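You operate a simulated robot arm through the tools that you are given. There is no shell and no other tool. Be economical: measure what you need, move in short steps, check, and stop when the job is done.

Carry out the task below with a simulated robot arm. There is one attempt and no reset: what you move stays moved.

TASK
Fetch the card labelled "fern" from the top of the glazing bench and set it on the top of the side table. Switch the brake lever off. Open the cupboard drawer, put the measuring cup inside and shut the drawer again. Put one of the tall posts from the top of the bucket bench on top of the steel pipe. Take the dipper from the top of the bucket bench and put it on the top of the mill bench. Put the white float on the top of the blue wheel. The order is free. Set down upright: measuring cup, dipper. The brake lever goes to its stop.
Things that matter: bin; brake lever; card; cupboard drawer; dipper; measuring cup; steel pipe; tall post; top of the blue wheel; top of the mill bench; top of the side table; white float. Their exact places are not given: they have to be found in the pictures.

The check looks at the end state, three seconds after you hand in, the way a careful person would. Anything else that was tipped, shoved, dropped, spilled or broken makes it a failure.

THE ROBOT
A 7-joint arm with a four-finger gripper on a trunk, on a base that drives. Base frame: it is fixed to the floor where the robot stands at the start and does not move with it; the origin is under the middle of the robot, x ahead of it, y to its left, z up; the surface under the hand at the start is at about z = 800. Lengths are in mm, angles in rad, forces in N, time in s.
Its first joint turns from -1.204 to 3.002 rad. Places, roughly: bin [2000, -3100, 300]; brake lever [2600, -2700, 600]; card [750, -500, 750]; cupboard drawer [2000, -3000, 400]; dipper (18x13x36 cm) [600, 2000, 500]; measuring cup [1000, -750, 750]; steel pipe (7x7x8 cm) [600, 1500, 500]; tall post [750, 1500, 500]; top of the blue wheel [700, 0, 900]; top of the mill bench [-200, 3700, 800]; top of the side table [-2300, -1500, 900]; white float [-2500, 3500, 750]. Payload 3.67 kg.
The TCP is the grasp point between the finger pads, 28 mm short of the fingertips. In the tool frame z runs along the fingers and y along their closing line. Largest opening 112 mm; the body of the gripper starts 73 mm behind the TCP.
Orientation is that of the tool frame in the base frame, as a unit quaternion [w, x, y, z]. With the fingers straight down and closing along the base's y, the tool's x points along the base's -x, its y along +y and its z along -z.

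THE INTERFACE
- The arm moves only by the tool drive_tool. Its argument "series" is text: rows parted by semicolons, each of 7 numbers parted by spaces: the shift along the tool's x, y, z in mm, then the turn, a rotation vector about the tool's x, y, z in rad, then the finger opening in mm, from 0 to 112. In form: dx dy dz wx wy wz gripper; .... A call has 1 to 10 rows; each row is the pose to reach, as a shift and turn from the pose commanded when the call began, along the tool's axes at that moment. Each row takes 0.2 s and may step no farther than 50 mm and 0.15 rad from the row before; otherwise, or with a gripper value out of range, the whole call is refused. Where a pose cannot be reached the arm comes as near as it can. A force on the tool above 40 N (or 10 N above the force at the start of the call, whichever is more), or a blocked arm, ends the call early, and 0.2 s more pass. Each finger halts on what it meets, pressing with about 35 N; the grip force reading is that of the motor and also rises with nothing between the fingers. The clock runs only during rows and for 0.2 s after the last one: add rows that repeat a pose to give the fingers time. The reply holds the time, the measured pose of the TCP, the force on the tool along the base axes, the opening and the grip force, in the units named above and with some noise, with the torque about the TCP (base axes, N m) and any sound that the robot's microphone picked up.
- Cameras (640 x 400 px; columns grow to the right, rows downward): "scene" is now at [121.7, -36.4, 1478.3]; the picture's right is [-0.44, -0.90, -0.00], its down [-0.66, 0.32, -0.68] and it looks along [0.62, -0.30, -0.73] (base axes); focal length 265 px, centre (320, 200). "wrist" rides on the gripper at [60, -18, -104] in the tool frame; the picture's right is [0.29, 0.96, 0.00], its down [-0.80, 0.24, -0.55] and it looks along [-0.53, 0.16, 0.83] (tool axes); focal length 234 px, centre (320, 200).
- camera(camera): a new picture of that camera. The clock stands still meanwhile.
- move_column(by): slides the trunk up (or, below 0, down) by that many mm; the arm and the scene camera ride with it, the base frame stays. It gives what a move gives, with no picture.
- base_move(legs): drives the robot by 1 to 6 legs, each [ahead, turn to the left] in mm and rad, along the robot's own axes; the way and the turn of a leg run together, so that a leg with both is an arc; at most 1500 mm and 3.142 rad a leg. The arm and the cameras ride along, it lands a little off, and it stops where it bumps. It gives what a move gives.
- pan_tilt(pan, tilt): turns the head with the scene camera to pan (to the left, within 1.501 rad either way) and tilt (down, from -0.506 to 1.204), counted from straight ahead of the robot. It gives what a move gives.
- probe_pixels(camera, pixels): for up to 12 pixels [column, row] of the newest picture of that camera ("zoom" is the newest enlarged one), the place [x, y, z] in the base frame of the surface seen there, good to about 2 mm. The clock stands still meanwhile.
- close_up(camera, box): a new picture of the part [left, top, right, bottom] of that camera's present view, enlarged. The clock stands still meanwhile.
- sign_off(): hands the job in; it is judged then, once.

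Go step by step. Measure first, check grasps and placings, and put right what went wrong. The budget is 131 turns and 132 pictures, counting those below and the enlarged ones. Unless the task says otherwise, let go and move clear before handing in.

The tools are called after "Emit:" by a JSON object that holds its "method" and its "body". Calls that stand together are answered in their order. drive_tool: Moves the arm, as the interface text tells. Its arguments: {"type":"object","properties":{"series":{"type":"string"}},"required":["series"]} The other tools are called the same way: move_column (by) slides the trunk up or down; base_move (legs) drives the base; pan_tilt (pan, tilt) turns the head that bears the scene camera; camera (camera) takes a picture; probe_pixels (camera, pixels) gives the place of the surface under pixels of a picture; close_up (camera, box) takes an enlarged picture of a part of a camera's view; sign_off () hands the job in.

At the start:

```text
time: 0.0
ee_pos: [440.6, -584.7, 1208.1]
tool_rot: [0.0, 0.001, 1.0, 0.0]
ft_force: [0.7, 0.9, 0.1]
moment: [0.02, 0.01, -0.02]
gripper_width: 112.0
grip_force: 0.1
trunk travel left (down, up): [-625.0, 215.0]
robot x, y, heading: [0.3, -0.7, -0.0]
head pan, tilt: [-0.452, 0.817]
```

scene: 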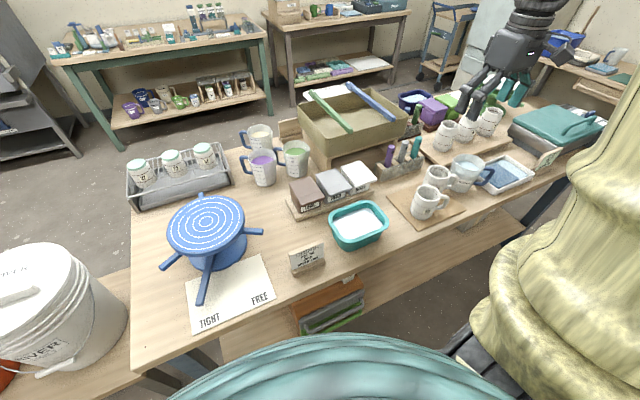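
wrist: 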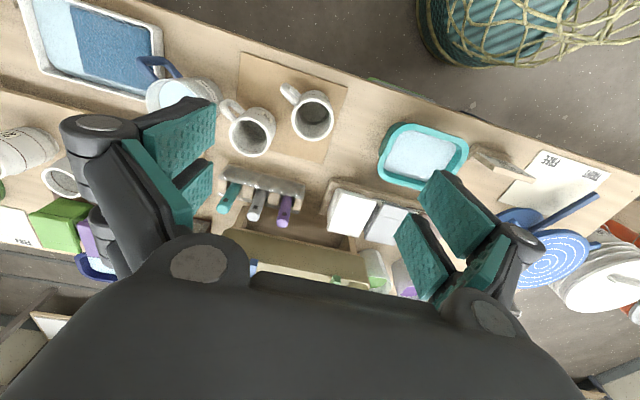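

The scene shows the glazing bench with the blue wheel at (207,225), cards at (307,258) and others. I'll zoom in to read labels.

Emit:
{"method": "close_up", "body": {"camera": "scene", "box": [120, 120, 380, 330]}}

Emit:
{"method": "close_up", "body": {"camera": "scene", "box": [380, 60, 640, 240]}}

Emit:
{"method": "close_up", "body": {"camera": "wrist", "box": [320, 80, 640, 300]}}

```text
1.90 times, centred on (250, 225) of scene
```

zoom: 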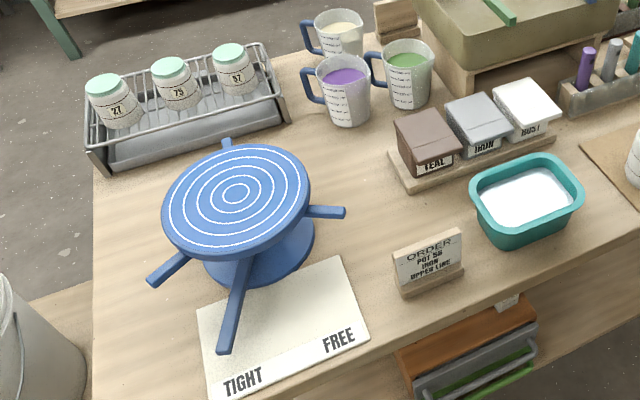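

```text
2.22 times, centred on (510, 150) of scene
```

zoom: 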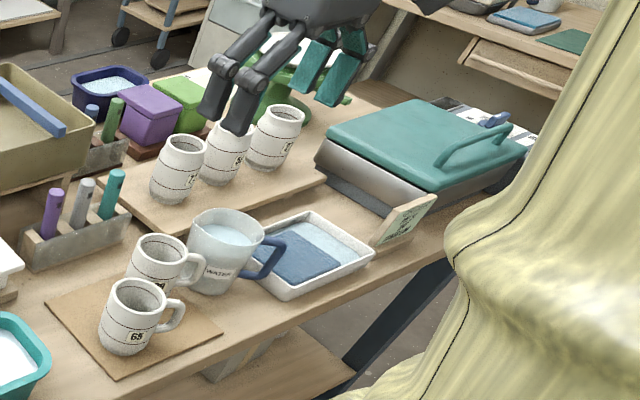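

```text
1.82 times, centred on (480, 190) of wrist
```

zoom: 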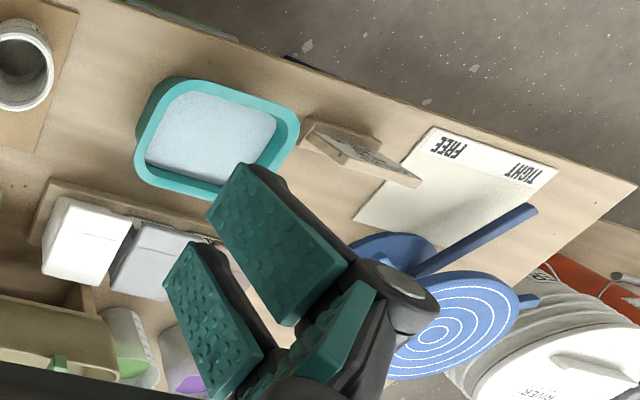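

Several cards and cups are visible. I'll zoom in further for candidate cards and measure.

Emit:
{"method": "close_up", "body": {"camera": "scene", "box": [230, 60, 430, 190]}}

Emit:
{"method": "close_up", "body": {"camera": "scene", "box": [440, 80, 640, 210]}}

Emit:
{"method": "probe_pixels", "body": {"camera": "scene", "pixels": [[207, 222], [307, 258], [262, 165], [296, 157], [259, 135], [468, 170], [345, 115], [545, 158], [420, 205], [400, 170], [140, 170], [360, 222]]}}

Emit:
{"method": "close_up", "body": {"camera": "wrist", "box": [0, 0, 340, 290]}}

```text
3.08 times, centred on (330, 125) of scene
```

zoom: 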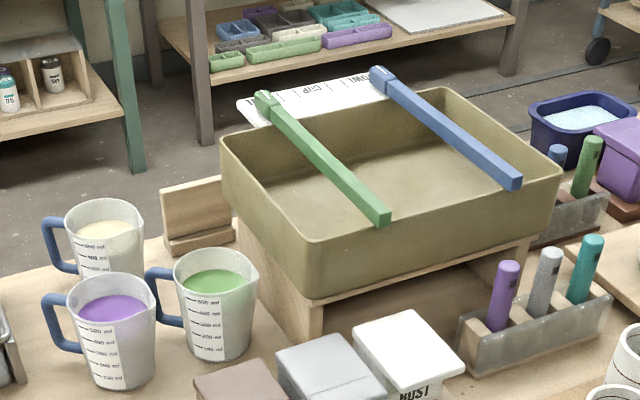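

```text
3.08 times, centred on (540, 145) of scene
```

zoom: 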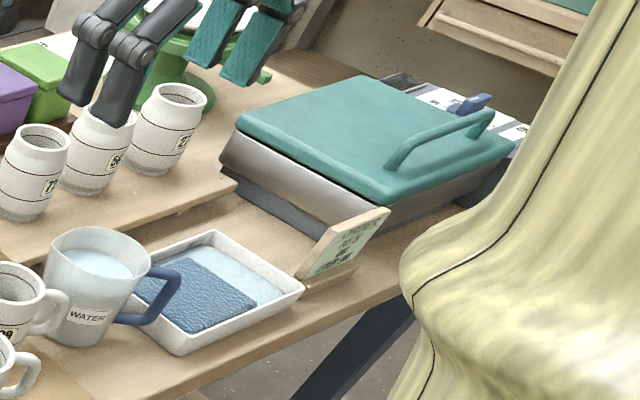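

```text
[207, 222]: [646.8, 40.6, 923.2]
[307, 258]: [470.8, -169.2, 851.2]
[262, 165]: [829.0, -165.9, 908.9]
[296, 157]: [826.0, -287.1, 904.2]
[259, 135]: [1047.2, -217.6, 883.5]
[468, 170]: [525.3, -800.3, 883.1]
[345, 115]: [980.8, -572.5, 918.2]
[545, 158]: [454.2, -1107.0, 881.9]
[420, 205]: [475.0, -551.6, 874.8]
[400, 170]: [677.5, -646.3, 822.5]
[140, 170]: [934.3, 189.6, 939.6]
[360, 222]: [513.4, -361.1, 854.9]
```

```text
1.38 times, centred on (170, 145) of wrist
```

zoom: 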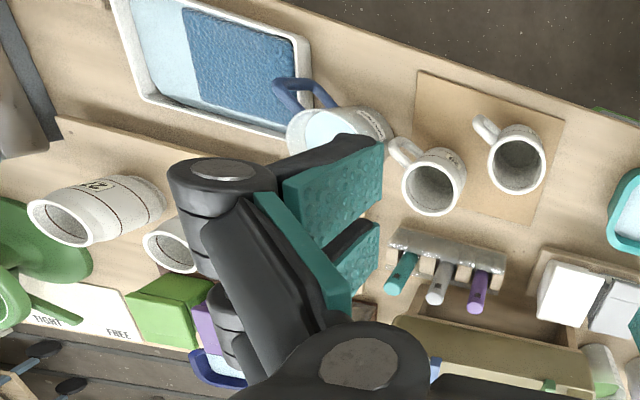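

Label reading needs more views; I'll raise the trunk and pan the head around.

Emit:
{"method": "move_column", "body": {"by": 200}}

Emit:
{"method": "pan_tilt", "body": {"pan": -0.6, "tilt": 0.6}}

Emit:
{"method": "camera", "body": {"camera": "scene"}}

Emit:
{"method": "pan_tilt", "body": {"pan": -1.3, "tilt": 0.6}}

Emit:
{"method": "camera", "body": {"camera": "scene"}}

Emit:
{"method": "pan_tilt", "body": {"pan": 0.5, "tilt": 0.5}}

Emit:
{"method": "camera", "body": {"camera": "scene"}}

Emit:
{"method": "pan_tilt", "body": {"pan": 1.4, "tilt": 0.5}}

Emit:
{"method": "camera", "body": {"camera": "scene"}}

```text
time: 2.2
ee_pos: [441.7, -586.1, 1406.9]
tool_rot: [0.0, 0.0, 1.0, 0.0]
ft_force: [0.0, -0.2, -0.5]
moment: [-0.03, 0.01, -0.02]
gripper_width: 112.0
grip_force: 0.0
trunk travel left (down, up): [-825.0, 15.0]
robot x, y, heading: [-3.5, -1.8, 0.0]
head pan, tilt: [-0.452, 0.817]
```

```text
time: 2.9
ee_pos: [441.2, -585.2, 1407.6]
tool_rot: [0.0, 0.0, 1.0, 0.0]
ft_force: [0.0, 0.1, -0.7]
moment: [-0.03, 0.0, 0.0]
gripper_width: 112.1
grip_force: 0.1
trunk travel left (down, up): [-825.0, 15.0]
robot x, y, heading: [-0.7, 0.9, 0.001]
head pan, tilt: [-0.6, 0.6]
```

```text
123 pictures are left
```

scene: 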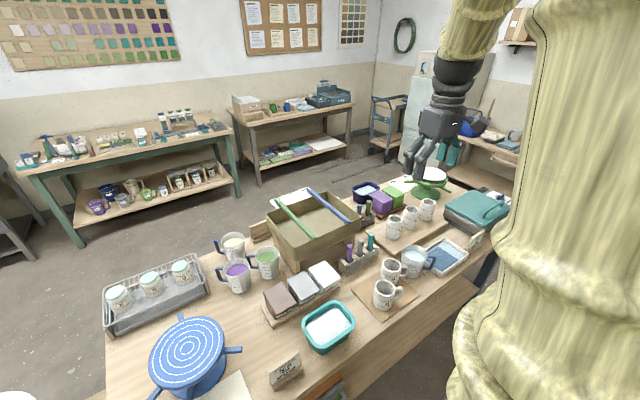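

```text
time: 4.0
ee_pos: [441.3, -585.5, 1406.7]
tool_rot: [0.0, 0.001, 1.0, 0.0]
ft_force: [-0.3, 0.5, 0.0]
moment: [0.0, -0.01, -0.01]
gripper_width: 112.1
grip_force: 0.1
trunk travel left (down, up): [-825.0, 15.0]
robot x, y, heading: [1.7, -1.8, -0.005]
head pan, tilt: [-1.3, 0.6]
```

```text
122 pictures are left
```

scene: 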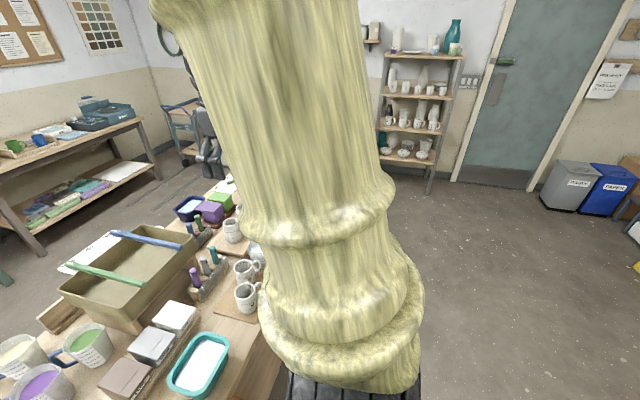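

```text
time: 5.8
ee_pos: [441.4, -585.9, 1406.9]
tool_rot: [0.001, 0.0, 1.0, -0.001]
ft_force: [-0.1, 0.5, -0.9]
moment: [0.01, -0.04, -0.02]
gripper_width: 112.1
grip_force: 0.0
trunk travel left (down, up): [-825.0, 15.0]
robot x, y, heading: [-4.3, -1.5, -0.001]
head pan, tilt: [0.499, 0.499]
```

```text
121 pictures are left
```

scene: 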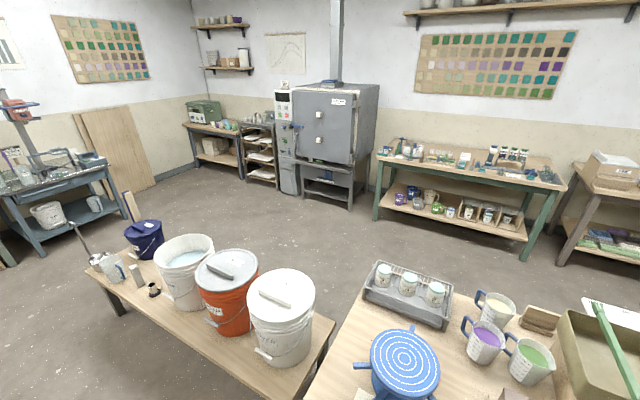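

```text
time: 7.0
ee_pos: [442.3, -586.3, 1408.2]
tool_rot: [0.001, 0.001, 1.0, 0.0]
ft_force: [1.3, -0.6, 0.6]
moment: [0.03, 0.01, 0.0]
gripper_width: 111.6
grip_force: 0.1
trunk travel left (down, up): [-825.0, 15.0]
robot x, y, heading: [0.6, 3.1, 0.002]
head pan, tilt: [1.4, 0.499]
```

```text
120 pictures are left
```

scene: 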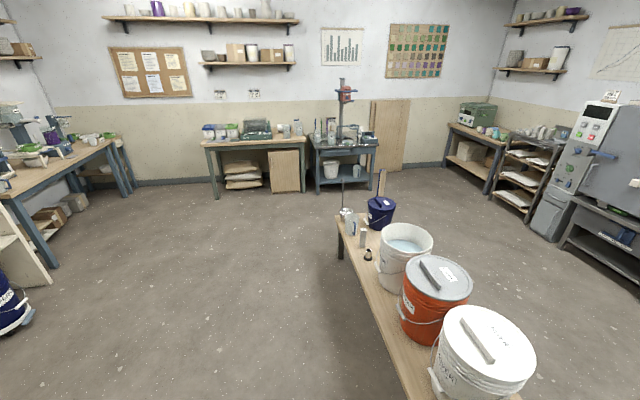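

The fern card may be facing away or at the right end. I'll back off, turn right, drive along the bench and look at the right-hand half.

Emit:
{"method": "base_move", "body": {"legs": [[-350, 0], [0, -1.57], [900, 0], [0, 1.57]]}}

Emit:
{"method": "pan_tilt", "body": {"pan": -0.1, "tilt": 0.6}}

Emit:
{"method": "camera", "body": {"camera": "scene"}}

```text
time: 21.2
ee_pos: [51.8, -1466.6, 1407.7]
tool_rot: [0.0, 0.009, 1.0, 0.0]
ft_force: [-0.7, -0.3, -0.1]
moment: [-0.02, 0.0, 0.01]
gripper_width: 112.1
grip_force: 0.1
trunk travel left (down, up): [-825.0, 15.0]
robot x, y, heading: [-380.2, -874.7, -0.016]
head pan, tilt: [1.4, 0.499]
```

```text
time: 22.8
ee_pos: [52.1, -1468.1, 1408.9]
tool_rot: [0.001, 0.009, 1.0, 0.001]
ft_force: [-0.9, -0.3, -0.1]
moment: [-0.06, -0.01, -0.01]
gripper_width: 112.1
grip_force: 0.1
trunk travel left (down, up): [-825.0, 15.0]
robot x, y, heading: [-380.4, -874.2, -0.014]
head pan, tilt: [-0.099, 0.6]
```

```text
119 pictures are left
```

scene: 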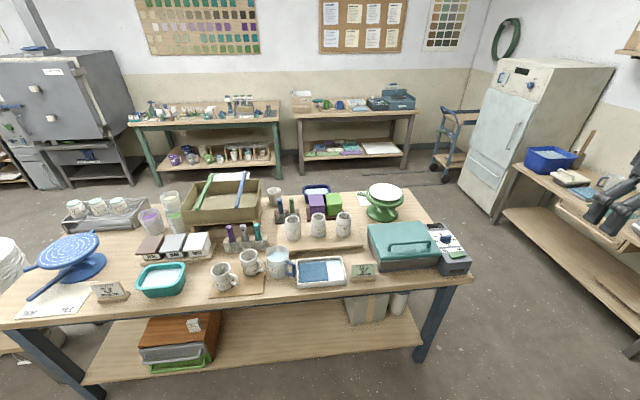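

A wider view now. Zooming on the middle-far part, the right card (362,272) and left of the bin.

Emit:
{"method": "close_up", "body": {"camera": "scene", "box": [250, 170, 410, 290]}}

Emit:
{"method": "close_up", "body": {"camera": "scene", "box": [340, 250, 400, 290]}}

Emit:
{"method": "close_up", "body": {"camera": "scene", "box": [130, 170, 290, 300]}}

Emit:
{"method": "probe_pixels", "body": {"camera": "scene", "pixels": [[275, 192], [362, 270], [385, 190], [315, 192], [334, 200], [278, 257], [220, 200]]}}

```text
3.33 times, centred on (330, 230) of scene
```

zoom: 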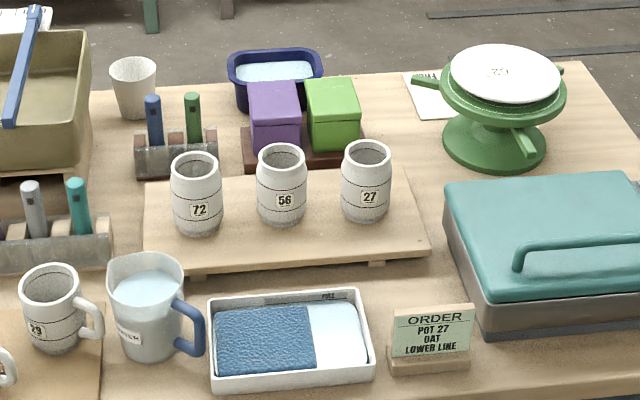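

```text
10.00 times, centred on (370, 270) of scene
```

zoom: 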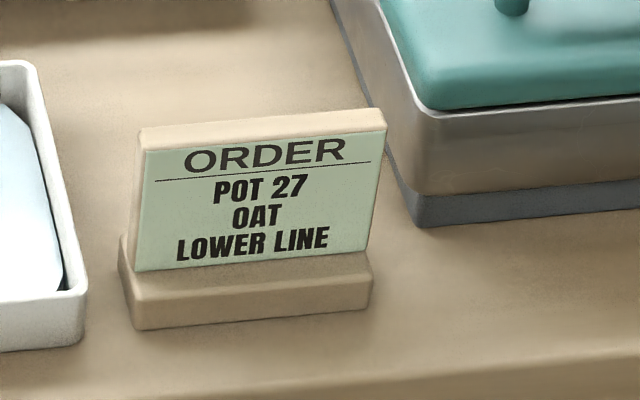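

```text
3.08 times, centred on (210, 235) of scene
```

zoom: 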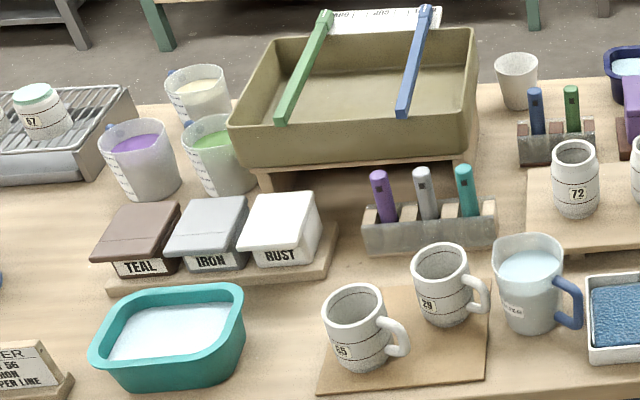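

```text
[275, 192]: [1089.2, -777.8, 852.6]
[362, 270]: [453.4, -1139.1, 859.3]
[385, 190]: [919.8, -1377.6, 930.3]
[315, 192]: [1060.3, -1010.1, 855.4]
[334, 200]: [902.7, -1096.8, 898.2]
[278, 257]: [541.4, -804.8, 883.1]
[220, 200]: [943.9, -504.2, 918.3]
```

The lone cup at [1089,-778] is the measuring cup; the two readable cards are pot orders, and a third faces away at the far side. I'll look at the right side free space.

Emit:
{"method": "pan_tilt", "body": {"pan": -0.9, "tilt": 0.55}}

Emit:
{"method": "camera", "body": {"camera": "scene"}}

Emit:
{"method": "probe_pixels", "body": {"camera": "scene", "pixels": [[100, 300], [300, 200], [200, 100], [400, 300], [250, 150], [350, 120], [180, 200], [500, 250]]}}

```text
time: 24.0
ee_pos: [52.9, -1467.8, 1407.8]
tool_rot: [0.001, 0.008, 1.0, 0.001]
ft_force: [0.4, 0.0, 0.2]
moment: [-0.02, 0.01, 0.0]
gripper_width: 112.0
grip_force: 0.0
trunk travel left (down, up): [-825.0, 15.0]
robot x, y, heading: [-377.3, -874.6, -0.016]
head pan, tilt: [-0.901, 0.55]
```

```text
115 pictures are left
```

scene: 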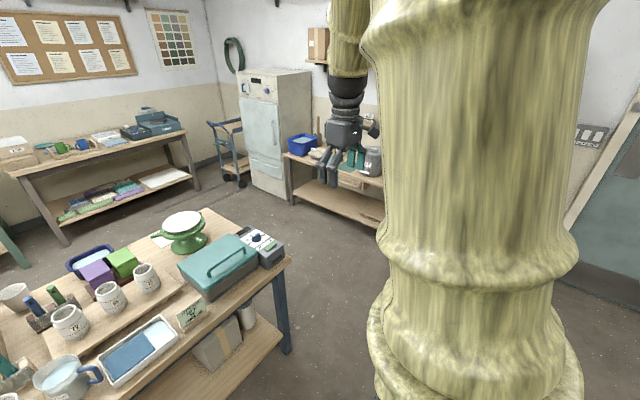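

```text
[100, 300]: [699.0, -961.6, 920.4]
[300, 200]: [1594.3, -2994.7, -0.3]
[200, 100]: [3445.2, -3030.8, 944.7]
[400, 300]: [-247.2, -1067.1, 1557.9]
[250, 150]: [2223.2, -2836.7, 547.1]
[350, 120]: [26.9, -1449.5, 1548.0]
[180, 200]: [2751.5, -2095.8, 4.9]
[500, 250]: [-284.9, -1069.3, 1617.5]
```

The cupboard stands at about [2200,-2830] with the trolley beside it. I'll swing the arm to the robot's front before driving past the end of the bench.

Emit:
{"method": "drive_tool", "body": {"series": "0 50 0 0 0 0 112;0 100 0 0 0 0 112;0 150 0 0 0 0 112;0 200 0 0 0 0 112;0 250 0 0 0 0 112;0 300 0 0 0 0 112;0 350 0 0 0 0 112;0 400 0 0 0 0 112;0 450 0 0 0 0 112;0 500 0 0 0 0 112"}}

Emit:
{"method": "drive_tool", "body": {"series": "0 50 0 0 0 0 112;0 100 0 0 0 0 112;0 150 0 0 0 0 112;0 200 0 0 0 0 112;0 250 0 0 0 0 112;0 300 0 0 0 0 112;0 350 0 0 0 0 112"}}

Emit:
{"method": "base_move", "body": {"legs": [[0, -1.555], [1300, 0], [0, 1.57], [1450, 0]]}}

Emit:
{"method": "pan_tilt", "body": {"pan": -0.5, "tilt": 0.5}}

Emit:
{"method": "camera", "body": {"camera": "scene"}}

```text
time: 26.2
ee_pos: [179.5, -1014.5, 1322.6]
tool_rot: [-0.012, 0.024, 0.998, 0.049]
ft_force: [0.0, 0.9, 0.0]
moment: [-0.04, 0.03, -0.03]
gripper_width: 112.0
grip_force: 0.1
out of reach, approached as far as the arm can: row 5, 6, 7, 8, 9, 10
trunk travel left (down, up): [-825.0, 15.0]
robot x, y, heading: [-380.6, -875.2, -0.011]
head pan, tilt: [-0.901, 0.55]
```

```text
time: 28.0
ee_pos: [202.2, -673.2, 1368.4]
tool_rot: [0.001, 0.025, 0.998, 0.052]
ft_force: [0.4, -1.2, -0.3]
moment: [0.03, 0.0, 0.0]
gripper_width: 112.1
grip_force: 0.2
trunk travel left (down, up): [-825.0, 15.0]
robot x, y, heading: [-380.1, -877.6, -0.017]
head pan, tilt: [-0.901, 0.55]
stopped in row 7: the arm was blocked; the commanded pose is now the measured one
```

```text
time: 48.7
ee_pos: [1619.7, -2091.7, 1367.7]
tool_rot: [0.001, 0.045, 0.998, 0.052]
ft_force: [-1.1, 0.7, 0.2]
moment: [0.03, 0.02, -0.02]
gripper_width: 112.0
grip_force: 0.0
trunk travel left (down, up): [-825.0, 15.0]
robot x, y, heading: [1030.2, -2268.5, -0.056]
head pan, tilt: [-0.901, 0.55]
```

```text
time: 49.6
ee_pos: [1619.4, -2092.3, 1368.3]
tool_rot: [0.001, 0.044, 0.998, 0.053]
ft_force: [0.3, 0.8, 0.2]
moment: [-0.04, 0.01, -0.02]
gripper_width: 112.2
grip_force: 0.1
trunk travel left (down, up): [-825.0, 15.0]
robot x, y, heading: [1032.2, -2267.1, -0.056]
head pan, tilt: [-0.499, 0.499]
```

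```text
114 pictures are left
```

scene: 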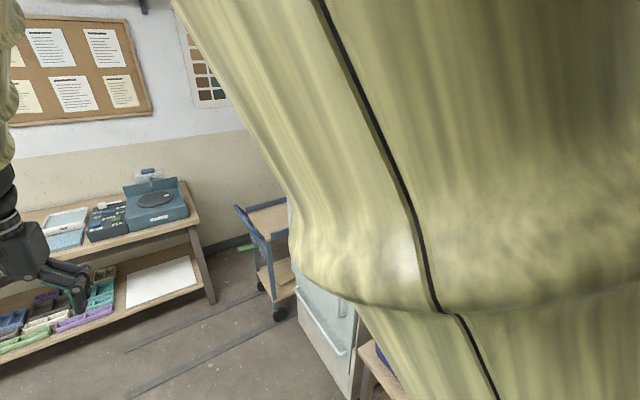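

The shoulder blocks the right side; the trolley is at (265,250), the cupboard behind the arm. I'll drive to in front of the cupboard and face it.

Emit:
{"method": "base_move", "body": {"legs": [[0, 0.456], [1050, 0], [0, -1.97]]}}

Emit:
{"method": "pan_tilt", "body": {"pan": 0.3, "tilt": 0.6}}

Emit:
{"method": "camera", "body": {"camera": "scene"}}

```text
time: 61.0
ee_pos: [2212.2, -2461.3, 1367.0]
tool_rot: [0.038, 0.724, 0.688, 0.037]
ft_force: [-1.1, 0.4, -0.2]
moment: [-0.01, 0.01, 0.02]
gripper_width: 112.1
grip_force: 0.0
trunk travel left (down, up): [-825.0, 15.0]
robot x, y, heading: [2007.6, -1878.6, -1.587]
head pan, tilt: [-0.499, 0.499]
```

```text
time: 62.1
ee_pos: [2211.7, -2462.9, 1366.6]
tool_rot: [0.038, 0.724, 0.688, 0.038]
ft_force: [0.1, 1.1, -0.4]
moment: [-0.01, 0.0, 0.01]
gripper_width: 112.0
grip_force: 0.0
trunk travel left (down, up): [-825.0, 15.0]
robot x, y, heading: [2013.6, -1882.1, -1.592]
head pan, tilt: [0.3, 0.6]
```

```text
113 pictures are left
```

scene: 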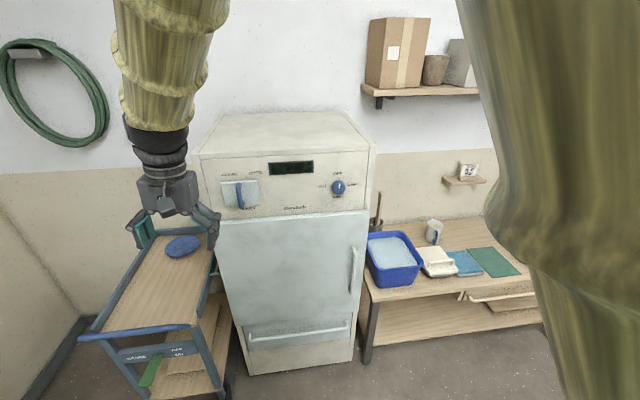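

Now the cupboard (with a low drawer at (300,330)) and the trolley (green brake lever at (150,370)) are visible. Zooming on each and probing.

Emit:
{"method": "close_up", "body": {"camera": "scene", "box": [70, 310, 240, 400]}}

Emit:
{"method": "close_up", "body": {"camera": "scene", "box": [200, 140, 380, 390]}}

Emit:
{"method": "probe_pixels", "body": {"camera": "scene", "pixels": [[150, 372], [158, 355], [130, 352], [178, 350], [250, 338], [300, 330], [345, 325], [300, 345], [245, 365], [225, 230], [195, 385], [353, 270]]}}

```text
3.76 times, centred on (155, 355) of scene
```

zoom: 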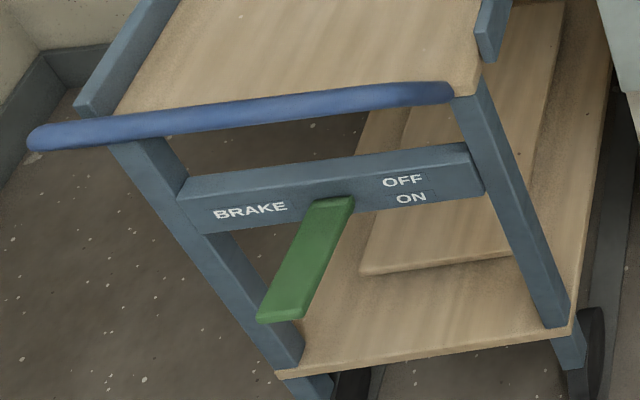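

```text
1.60 times, centred on (290, 265) of scene
```

zoom: 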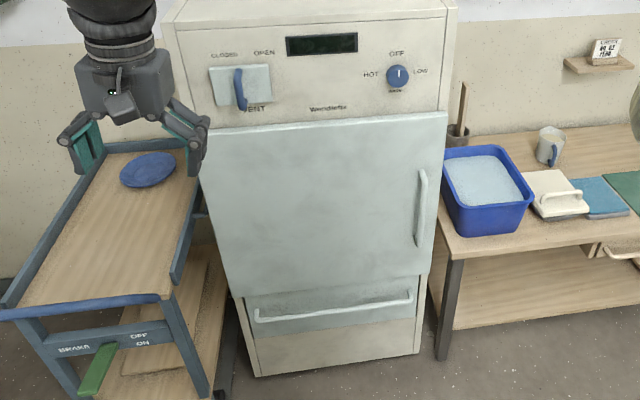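

```text
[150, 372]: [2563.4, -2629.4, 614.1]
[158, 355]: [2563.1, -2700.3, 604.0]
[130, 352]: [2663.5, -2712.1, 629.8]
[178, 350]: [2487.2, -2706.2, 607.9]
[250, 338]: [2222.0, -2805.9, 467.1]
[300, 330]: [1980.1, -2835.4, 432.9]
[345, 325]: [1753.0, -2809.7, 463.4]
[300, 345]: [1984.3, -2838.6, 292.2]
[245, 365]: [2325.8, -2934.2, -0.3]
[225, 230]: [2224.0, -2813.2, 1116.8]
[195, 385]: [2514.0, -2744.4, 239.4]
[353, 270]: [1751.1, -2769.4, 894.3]
```

The lever sticks out toward +y, with OFF above ON. I'll measure it and the drawer handle.

Emit:
{"method": "close_up", "body": {"camera": "scene", "box": [110, 330, 215, 400]}}

Emit:
{"method": "probe_pixels", "body": {"camera": "scene", "pixels": [[144, 388], [139, 386], [146, 380], [152, 365], [157, 358], [162, 363], [150, 391], [165, 345], [140, 348], [250, 334], [348, 320], [265, 322]]}}

```text
5.71 times, centred on (162, 365) of scene
```

zoom: 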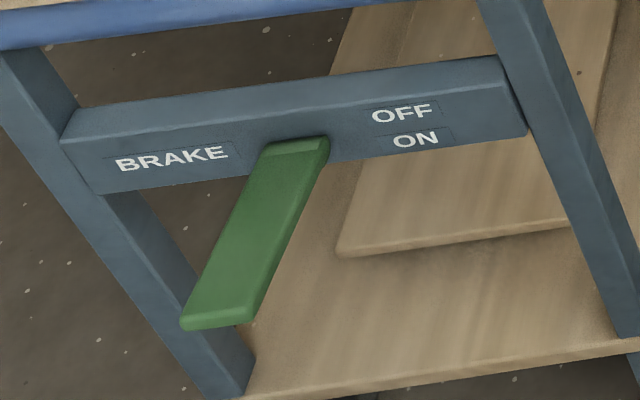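

```text
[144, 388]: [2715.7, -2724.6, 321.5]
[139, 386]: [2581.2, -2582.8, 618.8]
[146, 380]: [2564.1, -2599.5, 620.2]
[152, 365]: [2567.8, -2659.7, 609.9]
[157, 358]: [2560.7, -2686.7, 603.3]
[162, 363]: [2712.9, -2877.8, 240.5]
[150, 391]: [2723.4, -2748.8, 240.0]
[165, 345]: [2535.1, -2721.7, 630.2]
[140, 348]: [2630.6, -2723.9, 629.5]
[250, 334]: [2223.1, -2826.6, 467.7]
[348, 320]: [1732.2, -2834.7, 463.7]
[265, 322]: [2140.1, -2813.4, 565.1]
```

The lever tilts slightly up from its pivot near z≈600. I'll shift the base about 440 mm along +x so the trolley is straight ahead, then lower the trunk and look.

Emit:
{"method": "base_move", "body": {"legs": [[0, 1.592], [440, 0], [0, -1.571]]}}

Emit:
{"method": "move_column", "body": {"by": -400}}

Emit:
{"method": "pan_tilt", "body": {"pan": 0.0, "tilt": 0.7}}

Emit:
{"method": "camera", "body": {"camera": "scene"}}

Emit:
{"method": "camera", "body": {"camera": "wrist"}}

```text
time: 72.5
ee_pos: [2651.7, -2459.4, 1367.6]
tool_rot: [0.038, 0.724, 0.688, 0.038]
ft_force: [-0.1, -0.3, -0.6]
moment: [-0.02, 0.0, 0.0]
gripper_width: 111.8
grip_force: 0.1
trunk travel left (down, up): [-825.0, 15.0]
robot x, y, heading: [2455.8, -1878.2, -1.589]
head pan, tilt: [0.3, 0.6]
```

```text
time: 76.4
ee_pos: [2652.5, -2459.1, 967.1]
tool_rot: [0.037, 0.724, 0.688, 0.038]
ft_force: [0.7, 0.1, -1.1]
moment: [0.02, 0.02, 0.01]
gripper_width: 112.2
grip_force: 0.1
trunk travel left (down, up): [-425.0, 415.0]
robot x, y, heading: [2451.4, -1877.4, -1.592]
head pan, tilt: [0.3, 0.6]
```

```text
time: 77.2
ee_pos: [2652.3, -2460.0, 966.6]
tool_rot: [0.037, 0.724, 0.688, 0.037]
ft_force: [0.1, 0.0, 0.0]
moment: [0.0, 0.03, 0.03]
gripper_width: 112.0
grip_force: 0.0
trunk travel left (down, up): [-425.0, 415.0]
robot x, y, heading: [2450.1, -1876.2, -1.59]
head pan, tilt: [0.0, 0.7]
```

```text
109 pictures are left
```

scene: 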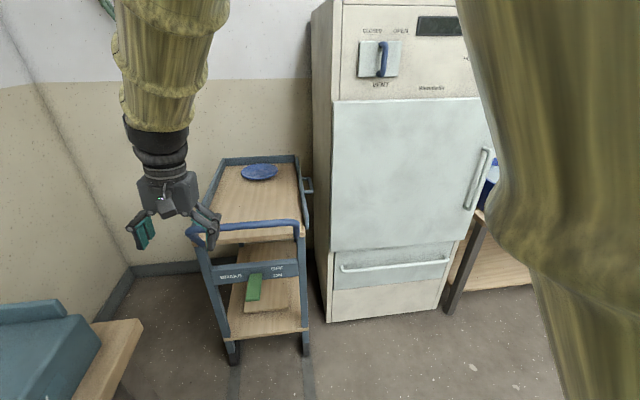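

```text
108 pictures are left
```

wrist: 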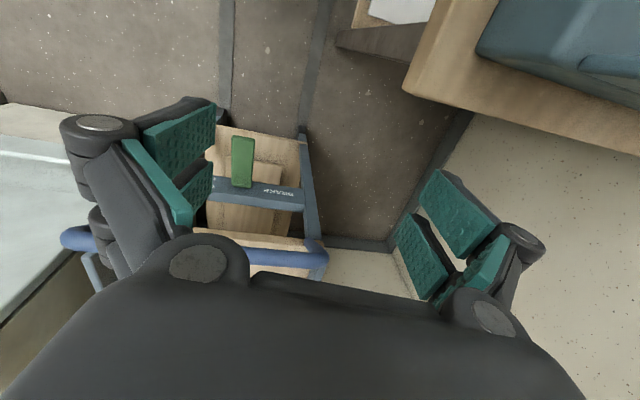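

I'll measure the lever edges and the handle bar from here.

Emit:
{"method": "close_up", "body": {"camera": "scene", "box": [190, 210, 320, 310]}}

Emit:
{"method": "probe_pixels", "body": {"camera": "zoom", "pixels": [[283, 440], [350, 440]]}}

Emit:
{"method": "probe_pixels", "body": {"camera": "scene", "pixels": [[248, 297], [260, 296], [254, 298], [254, 285], [250, 277], [261, 277], [230, 227], [290, 222], [245, 270], [285, 263]]}}

```text
4.00 times, centred on (255, 260) of scene
```

zoom: 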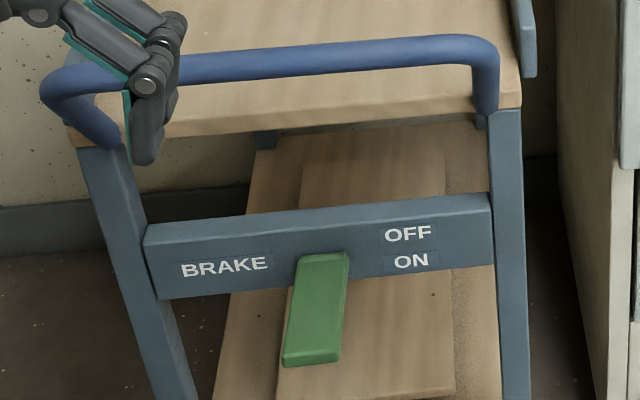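

```text
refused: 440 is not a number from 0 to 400
```

```text
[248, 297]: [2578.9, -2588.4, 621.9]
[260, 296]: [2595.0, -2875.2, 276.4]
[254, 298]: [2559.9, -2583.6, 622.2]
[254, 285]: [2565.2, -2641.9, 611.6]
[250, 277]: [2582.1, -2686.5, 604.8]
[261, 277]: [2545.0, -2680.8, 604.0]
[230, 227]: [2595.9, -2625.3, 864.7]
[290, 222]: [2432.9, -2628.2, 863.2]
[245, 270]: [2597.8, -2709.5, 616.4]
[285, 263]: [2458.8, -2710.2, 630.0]
```

Lever: x 2540–2583, tip y≈-2578, top z≈620; handle bar above at z 865, y -2625. I'll pitch the tool 45° forward first.

Emit:
{"method": "drive_tool", "body": {"series": "0 0 0 .0134 -.1306 -.015 112;0 0 0 .0268 -.2612 -.03 112;0 0 0 .0402 -.3918 -.045 112;0 0 0 .0537 -.5224 -.06 112;0 0 0 .0671 -.653 -.075 112;0 0 0 .0805 -.7835 -.0901 112;0 0 0 .0805 -.7835 -.0901 80"}}

```text
time: 78.8
ee_pos: [2649.2, -2460.7, 965.0]
tool_rot: [0.27, 0.664, 0.65, -0.252]
ft_force: [0.1, -0.5, 0.7]
moment: [0.01, 0.0, -0.03]
gripper_width: 79.9
grip_force: 0.1
trunk travel left (down, up): [-425.0, 415.0]
robot x, y, heading: [2448.5, -1874.6, -1.585]
head pan, tilt: [0.0, 0.7]
```

Orientation is good. Moving to a pre-grasp point 120 mm back from the lever.

Emit:
{"method": "drive_tool", "body": {"series": "21 -12.4 33 0 0 0 80;42 -24.8 66 0 0 0 80;63 -37 99 0 0 0 80;84 -50 132 0 0 0 80;106 -62 165 0 0 0 80;127 -75 198 0 0 0 80;148 -87 231 0 0 0 80"}}

Emit:
{"method": "camera", "body": {"camera": "wrist"}}

```text
time: 80.4
ee_pos: [2561.4, -2520.4, 700.4]
tool_rot: [0.27, 0.653, 0.654, -0.27]
ft_force: [-0.5, 0.1, 0.5]
moment: [-0.01, 0.02, 0.03]
gripper_width: 80.2
grip_force: 0.0
trunk travel left (down, up): [-425.0, 415.0]
robot x, y, heading: [2452.3, -1877.5, -1.588]
head pan, tilt: [0.0, 0.7]
```

```text
106 pictures are left
```

wrist: 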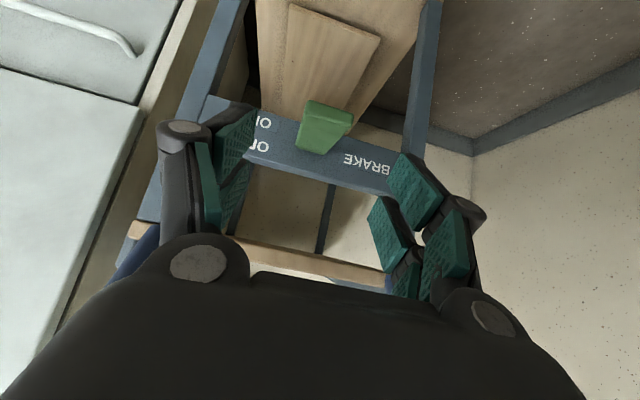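

Lever sits centered between the fingers. Advancing and closing.

Emit:
{"method": "drive_tool", "body": {"series": "0 0 42 0 0 0 80;0 0 84 0 0 0 80;0 0 122 0 0 0 80;0 0 122 0 0 0 30;0 0 122 0 0 0 30;0 0 122 0 0 0 30"}}

Emit:
{"method": "camera", "body": {"camera": "wrist"}}

```text
time: 81.8
ee_pos: [2567.1, -2605.2, 616.7]
tool_rot: [0.271, 0.652, 0.654, -0.269]
ft_force: [32.8, 0.5, 5.5]
moment: [-0.55, -0.77, 0.97]
gripper_width: 43.6
grip_force: 45.1
trunk travel left (down, up): [-425.0, 415.0]
robot x, y, heading: [2450.7, -1879.7, -1.586]
head pan, tilt: [0.0, 0.7]
```

```text
105 pictures are left
```

wrist: 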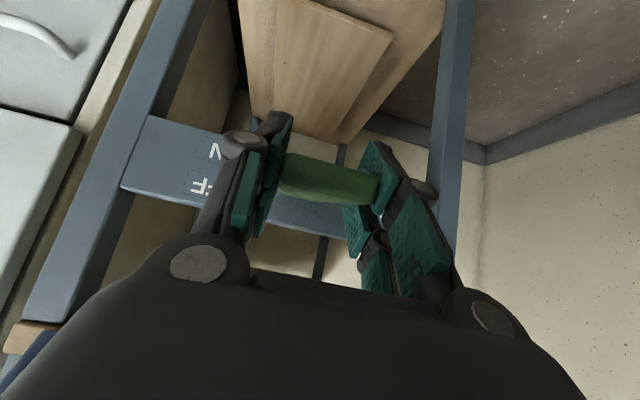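

Gripped (43.6 mm). Lifting along the lever's arc in small steps.

Emit:
{"method": "drive_tool", "body": {"series": "0 5 0 0 0 0 30;-5.6 5 -3.5 0 0 0 30;-11.3 5 -7.1 0 0 0 30;-18 5 -10.2 0 0 0 30;-25.5 5 -13.2 0 0 0 30"}}

Emit:
{"method": "camera", "body": {"camera": "scene"}}

```text
time: 83.0
ee_pos: [2566.5, -2616.1, 640.2]
tool_rot: [0.271, 0.654, 0.652, -0.272]
ft_force: [-23.8, -5.5, -6.0]
moment: [0.23, 0.45, -0.87]
gripper_width: 43.7
grip_force: 45.2
trunk travel left (down, up): [-425.0, 415.0]
robot x, y, heading: [2449.8, -1877.9, -1.59]
head pan, tilt: [0.0, 0.7]
```

```text
104 pictures are left
```

scene: 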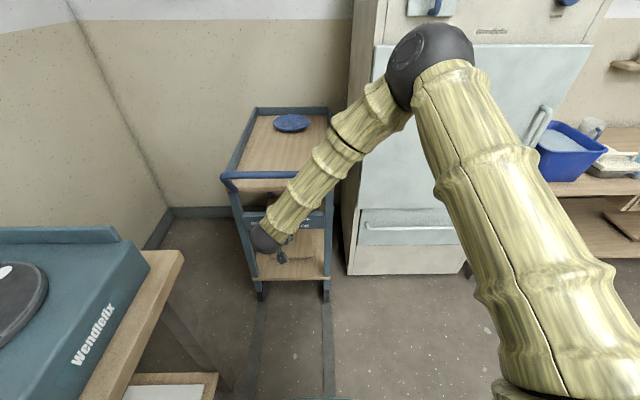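

It rises freely. Continuing until it stops.

Emit:
{"method": "drive_tool", "body": {"series": "0 -3 0 0 0 0 30;-7.4 -3 -1.9 0 0 0 30;-14.8 -3 -3.8 0 0 0 30;-22.3 -3 -5 0 0 0 30;-29.9 -3 -5.6 0 0 0 30"}}

Emit:
{"method": "camera", "body": {"camera": "wrist"}}

```text
time: 84.2
ee_pos: [2566.9, -2631.8, 667.1]
tool_rot: [0.272, 0.653, 0.653, -0.271]
ft_force: [-16.2, -1.5, -4.0]
moment: [0.22, 0.35, -0.54]
gripper_width: 43.8
grip_force: 29.9
trunk travel left (down, up): [-425.0, 415.0]
robot x, y, heading: [2446.6, -1876.2, -1.589]
head pan, tilt: [0.0, 0.7]
```

```text
103 pictures are left
```

wrist: 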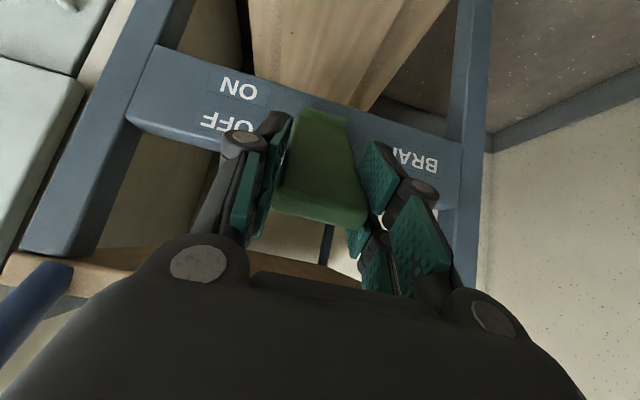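

Lever is near 43° and still free. Continuing.

Emit:
{"method": "drive_tool", "body": {"series": "-7.6 -2 0 0 0 0 30;-15.3 -2 0.5 0 0 0 30;-22.8 -2 1.8 0 0 0 30;-30.3 -2 3.5 0 0 0 30;-37.5 -2 6 0 0 0 30;-44.6 -2 8.6 0 0 0 30"}}

Emit:
{"method": "camera", "body": {"camera": "wrist"}}

```text
time: 85.6
ee_pos: [2566.4, -2666.2, 690.4]
tool_rot: [0.271, 0.652, 0.655, -0.269]
ft_force: [-1.1, 12.9, -9.4]
moment: [1.54, -0.25, -0.13]
gripper_width: 43.5
grip_force: 45.3
trunk travel left (down, up): [-425.0, 415.0]
robot x, y, heading: [2454.2, -1879.1, -1.587]
head pan, tilt: [0.0, 0.7]
```

```text
102 pictures are left
```

wrist: 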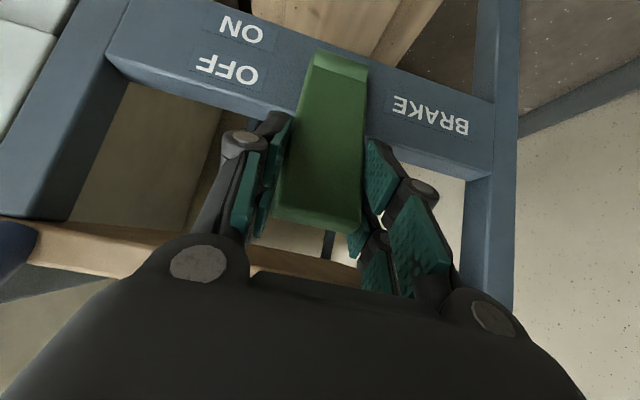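

Resistance is building (13 N back), maybe the stop. Pushing a little further along the tangent.

Emit:
{"method": "drive_tool", "body": {"series": "-4.6 0 2 0 0 0 30;-9.2 0 4 0 0 0 30;-14 0 6.5 0 0 0 30;-18 0 9 0 0 0 30"}}

Emit:
{"method": "camera", "body": {"camera": "wrist"}}

```text
time: 86.6
ee_pos: [2565.4, -2689.2, 698.4]
tool_rot: [0.271, 0.653, 0.653, -0.272]
ft_force: [5.6, 8.6, -8.2]
moment: [0.05, -0.07, -0.23]
gripper_width: 43.6
grip_force: 39.0
trunk travel left (down, up): [-425.0, 415.0]
robot x, y, heading: [2450.8, -1876.9, -1.589]
head pan, tilt: [0.0, 0.7]
```

```text
101 pictures are left
```

wrist: 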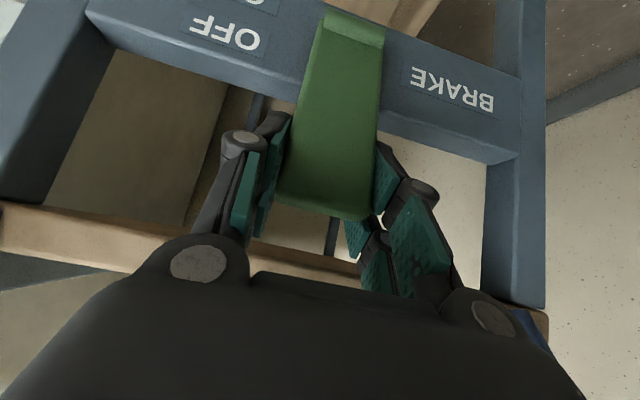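

The lever is near vertical and possibly still moving. A bit further, watching for the force.

Emit:
{"method": "drive_tool", "body": {"series": "-4 0 3 0 0 0 30;-8 0 6 0 0 0 30;-12 0 9 0 0 0 30"}}

Emit:
{"method": "camera", "body": {"camera": "wrist"}}

```text
time: 87.4
ee_pos: [2566.9, -2701.7, 699.6]
tool_rot: [0.271, 0.652, 0.654, -0.271]
ft_force: [3.7, 27.2, -5.5]
moment: [0.52, -0.01, -0.01]
gripper_width: 42.3
grip_force: 45.2
trunk travel left (down, up): [-425.0, 415.0]
robot x, y, heading: [2449.9, -1876.4, -1.589]
head pan, tilt: [0.0, 0.7]
```

```text
100 pictures are left
```

wrist: 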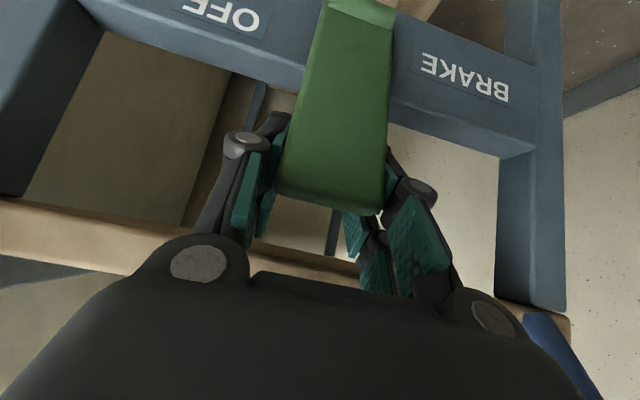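

Force jumped to 27 N, so the stop seems reached while the pads slip. I'll open, back out, and measure the lever.

Emit:
{"method": "drive_tool", "body": {"series": "3 0 -2 0 0 0 30;3 0 -2 0 0 0 80;3 0 -2 0 0 0 80;3 0 -45 0 0 0 80;3 0 -90 0 0 0 80;3 0 -135 0 0 0 80;3 0 -170 0 0 0 80"}}

Emit:
{"method": "camera", "body": {"camera": "wrist"}}

Emit:
{"method": "camera", "body": {"camera": "scene"}}

```text
time: 89.0
ee_pos: [2565.4, -2574.3, 817.6]
tool_rot: [0.27, 0.653, 0.654, -0.27]
ft_force: [0.1, 0.1, 0.1]
moment: [-0.02, 0.02, 0.01]
gripper_width: 80.2
grip_force: 0.0
trunk travel left (down, up): [-425.0, 415.0]
robot x, y, heading: [2450.2, -1875.9, -1.583]
head pan, tilt: [0.0, 0.7]
```

```text
99 pictures are left
```

wrist: 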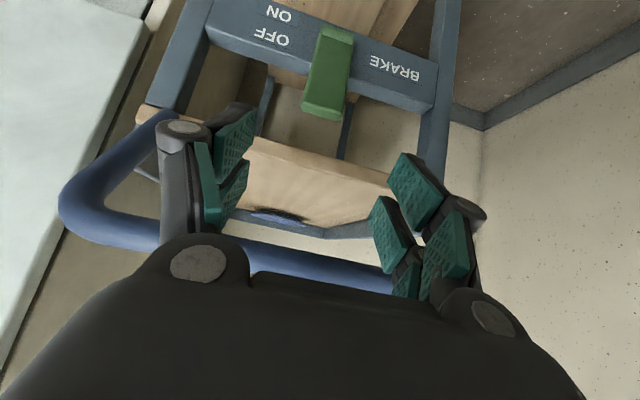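

```text
98 pictures are left
```

scene: 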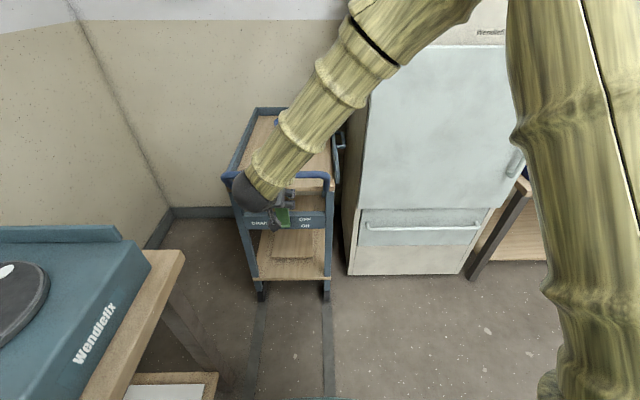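

Emit:
{"method": "probe_pixels", "body": {"camera": "wrist", "pixels": [[322, 110], [326, 85], [332, 60], [336, 40], [316, 105], [270, 225], [395, 90]]}}

Emit:
{"method": "close_up", "body": {"camera": "scene", "box": [230, 180, 340, 260]}}

```text
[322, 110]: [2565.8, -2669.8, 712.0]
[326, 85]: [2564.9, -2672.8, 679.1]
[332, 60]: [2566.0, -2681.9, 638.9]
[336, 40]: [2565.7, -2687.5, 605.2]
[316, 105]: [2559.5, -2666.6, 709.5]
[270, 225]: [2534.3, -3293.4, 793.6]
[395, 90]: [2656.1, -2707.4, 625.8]
```

```text
5.00 times, centred on (285, 220) of scene
```

zoom: 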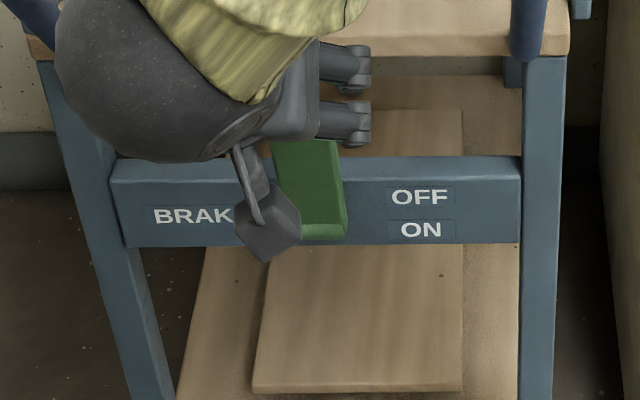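

The lever's face now leans 81° (from 10°), suggesting a 10–80° range. I'll confirm the stop by pushing once with closed fingers.

Emit:
{"method": "drive_tool", "body": {"series": "5 0 40 0 0 0 0;10 0 80 0 0 0 0;15 0 118 0 0 0 0;11 0 122 0 0 0 0;7 0 126 0 0 0 0;3 0 130 0 0 0 0;0 0 133 0 0 0 0;-3 0 136 0 0 0 0"}}

Emit:
{"method": "camera", "body": {"camera": "wrist"}}

```text
time: 90.1
ee_pos: [2569.7, -2655.0, 727.4]
tool_rot: [0.272, 0.653, 0.654, -0.27]
ft_force: [-4.5, 22.5, 18.1]
moment: [-0.01, -0.02, -0.05]
gripper_width: 5.9
grip_force: 35.7
trunk travel left (down, up): [-425.0, 415.0]
robot x, y, heading: [2451.4, -1878.7, -1.586]
head pan, tilt: [0.0, 0.7]
stopped in row 5: the force on the tool passed its limit at 42 N (the readings are from after the stop); the commanded pose is now the measured one
```

```text
96 pictures are left
```

wrist: 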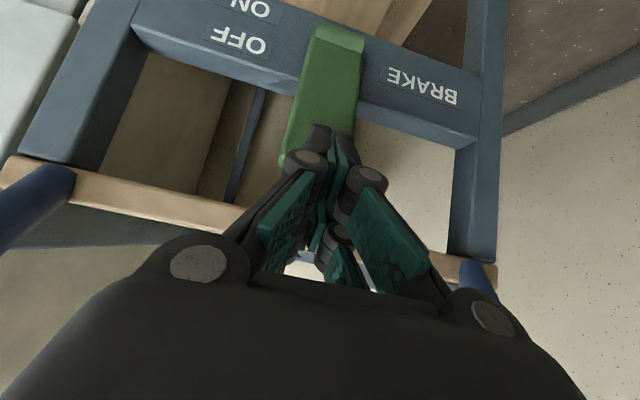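

The lever is firmly at its OFF stop (42 N, no motion). I'll back off and move in front of the drawer.

Emit:
{"method": "drive_tool", "body": {"series": "0 0 -45 0 0 0 0;0 0 -90 0 0 0 0;0 0 -135 0 0 0 0;0 0 -180 0 0 0 0"}}

Emit:
{"method": "base_move", "body": {"legs": [[-120, 0], [0, -1.571], [500, 0], [0, 1.587]]}}

Emit:
{"method": "pan_tilt", "body": {"pan": 0.0, "tilt": 0.75}}

Emit:
{"method": "camera", "body": {"camera": "scene"}}

```text
time: 91.1
ee_pos: [2570.5, -2528.6, 853.1]
tool_rot: [0.271, 0.653, 0.654, -0.27]
ft_force: [0.0, -0.2, 0.5]
moment: [-0.03, 0.03, -0.02]
gripper_width: 0.2
grip_force: 35.9
trunk travel left (down, up): [-425.0, 415.0]
robot x, y, heading: [2451.7, -1880.3, -1.589]
head pan, tilt: [0.0, 0.7]
```

```text
time: 102.6
ee_pos: [2070.2, -2390.8, 853.4]
tool_rot: [0.272, 0.65, 0.657, -0.269]
ft_force: [-1.0, 0.2, -0.5]
moment: [0.01, 0.07, -0.02]
gripper_width: 0.1
grip_force: 35.9
trunk travel left (down, up): [-425.0, 415.0]
robot x, y, heading: [1947.1, -1741.7, -1.58]
head pan, tilt: [0.0, 0.7]
```

```text
time: 103.3
ee_pos: [2072.2, -2390.3, 852.7]
tool_rot: [0.272, 0.65, 0.657, -0.269]
ft_force: [0.4, -0.1, 1.5]
moment: [-0.03, 0.0, 0.01]
gripper_width: 0.0
grip_force: 35.6
trunk travel left (down, up): [-425.0, 415.0]
robot x, y, heading: [1947.8, -1739.6, -1.582]
head pan, tilt: [0.0, 0.75]
```

```text
95 pictures are left
```

scene: 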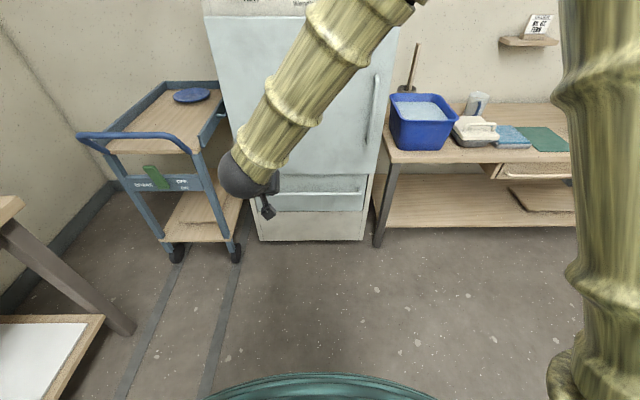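

Emit:
{"method": "close_up", "body": {"camera": "scene", "box": [240, 160, 400, 250]}}

Emit:
{"method": "probe_pixels", "body": {"camera": "zoom", "pixels": [[300, 137], [300, 140], [400, 130], [350, 134], [490, 125], [350, 160], [350, 110], [350, 80], [350, 200], [300, 133], [600, 40], [40, 290]]}}

```text
4.00 times, centred on (320, 205) of scene
```

zoom: 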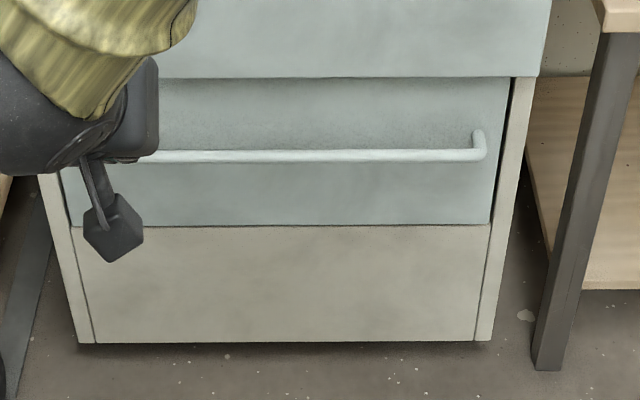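

```text
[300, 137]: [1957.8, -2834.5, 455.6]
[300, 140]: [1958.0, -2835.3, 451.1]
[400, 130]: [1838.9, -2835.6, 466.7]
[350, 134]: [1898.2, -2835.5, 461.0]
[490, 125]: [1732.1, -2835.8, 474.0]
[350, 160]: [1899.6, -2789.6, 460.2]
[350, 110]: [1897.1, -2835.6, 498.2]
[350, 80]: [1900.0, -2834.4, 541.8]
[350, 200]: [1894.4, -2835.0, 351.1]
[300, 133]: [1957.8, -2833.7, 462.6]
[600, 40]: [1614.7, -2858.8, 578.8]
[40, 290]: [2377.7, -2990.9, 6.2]
```

Bar center is about y -2797, z 460, spanning x 1735–2225. I'll lower the trunk, make the tool horizontal and roll it so the fingers close vertically.

Emit:
{"method": "move_column", "body": {"by": -250}}

Emit:
{"method": "drive_tool", "body": {"series": "0 0 0 0 -.131 0 0;0 0 0 0 -.262 0 0;0 0 0 0 -.393 0 0;0 0 0 0 -.524 0 0;0 0 0 0 -.655 0 0;0 0 0 0 -.785 0 0;0 0 0 0 -.785 0 80"}}

Emit:
{"method": "drive_tool", "body": {"series": "0 0 0 0 0 .15 80;0 0 0 0 0 .3 80;0 0 0 0 0 .45 80;0 0 0 0 0 .6 80;0 0 0 0 0 .75 80;0 0 0 0 0 .9 80;0 0 0 0 0 1.05 80;0 0 0 0 0 1.2 80;0 0 0 0 0 1.35 80;0 0 0 0 0 1.5 80"}}

```text
time: 105.8
ee_pos: [2070.7, -2390.5, 602.6]
tool_rot: [0.272, 0.65, 0.656, -0.269]
ft_force: [0.2, -0.3, -0.6]
moment: [-0.03, 0.01, 0.03]
gripper_width: 0.0
grip_force: 35.6
trunk travel left (down, up): [-175.0, 665.0]
robot x, y, heading: [1946.8, -1737.6, -1.583]
head pan, tilt: [0.0, 0.75]
```

```text
time: 107.4
ee_pos: [2069.7, -2391.3, 605.7]
tool_rot: [0.503, 0.499, 0.501, -0.497]
ft_force: [0.5, -0.4, -0.7]
moment: [0.02, 0.02, -0.04]
gripper_width: 70.1
grip_force: 0.0
trunk travel left (down, up): [-175.0, 665.0]
robot x, y, heading: [1947.5, -1737.5, -1.58]
head pan, tilt: [0.0, 0.75]
```

```text
time: 109.6
ee_pos: [2065.1, -2403.9, 753.7]
tool_rot: [0.652, 0.752, 0.075, -0.056]
ft_force: [1.3, 0.2, 0.6]
moment: [0.0, 0.03, -0.04]
gripper_width: 79.9
grip_force: 0.1
out of reach, approached as far as the arm can: row 5, 6, 7, 8, 9, 10
trunk travel left (down, up): [-175.0, 665.0]
robot x, y, heading: [1948.5, -1739.6, -1.58]
head pan, tilt: [0.0, 0.75]
```

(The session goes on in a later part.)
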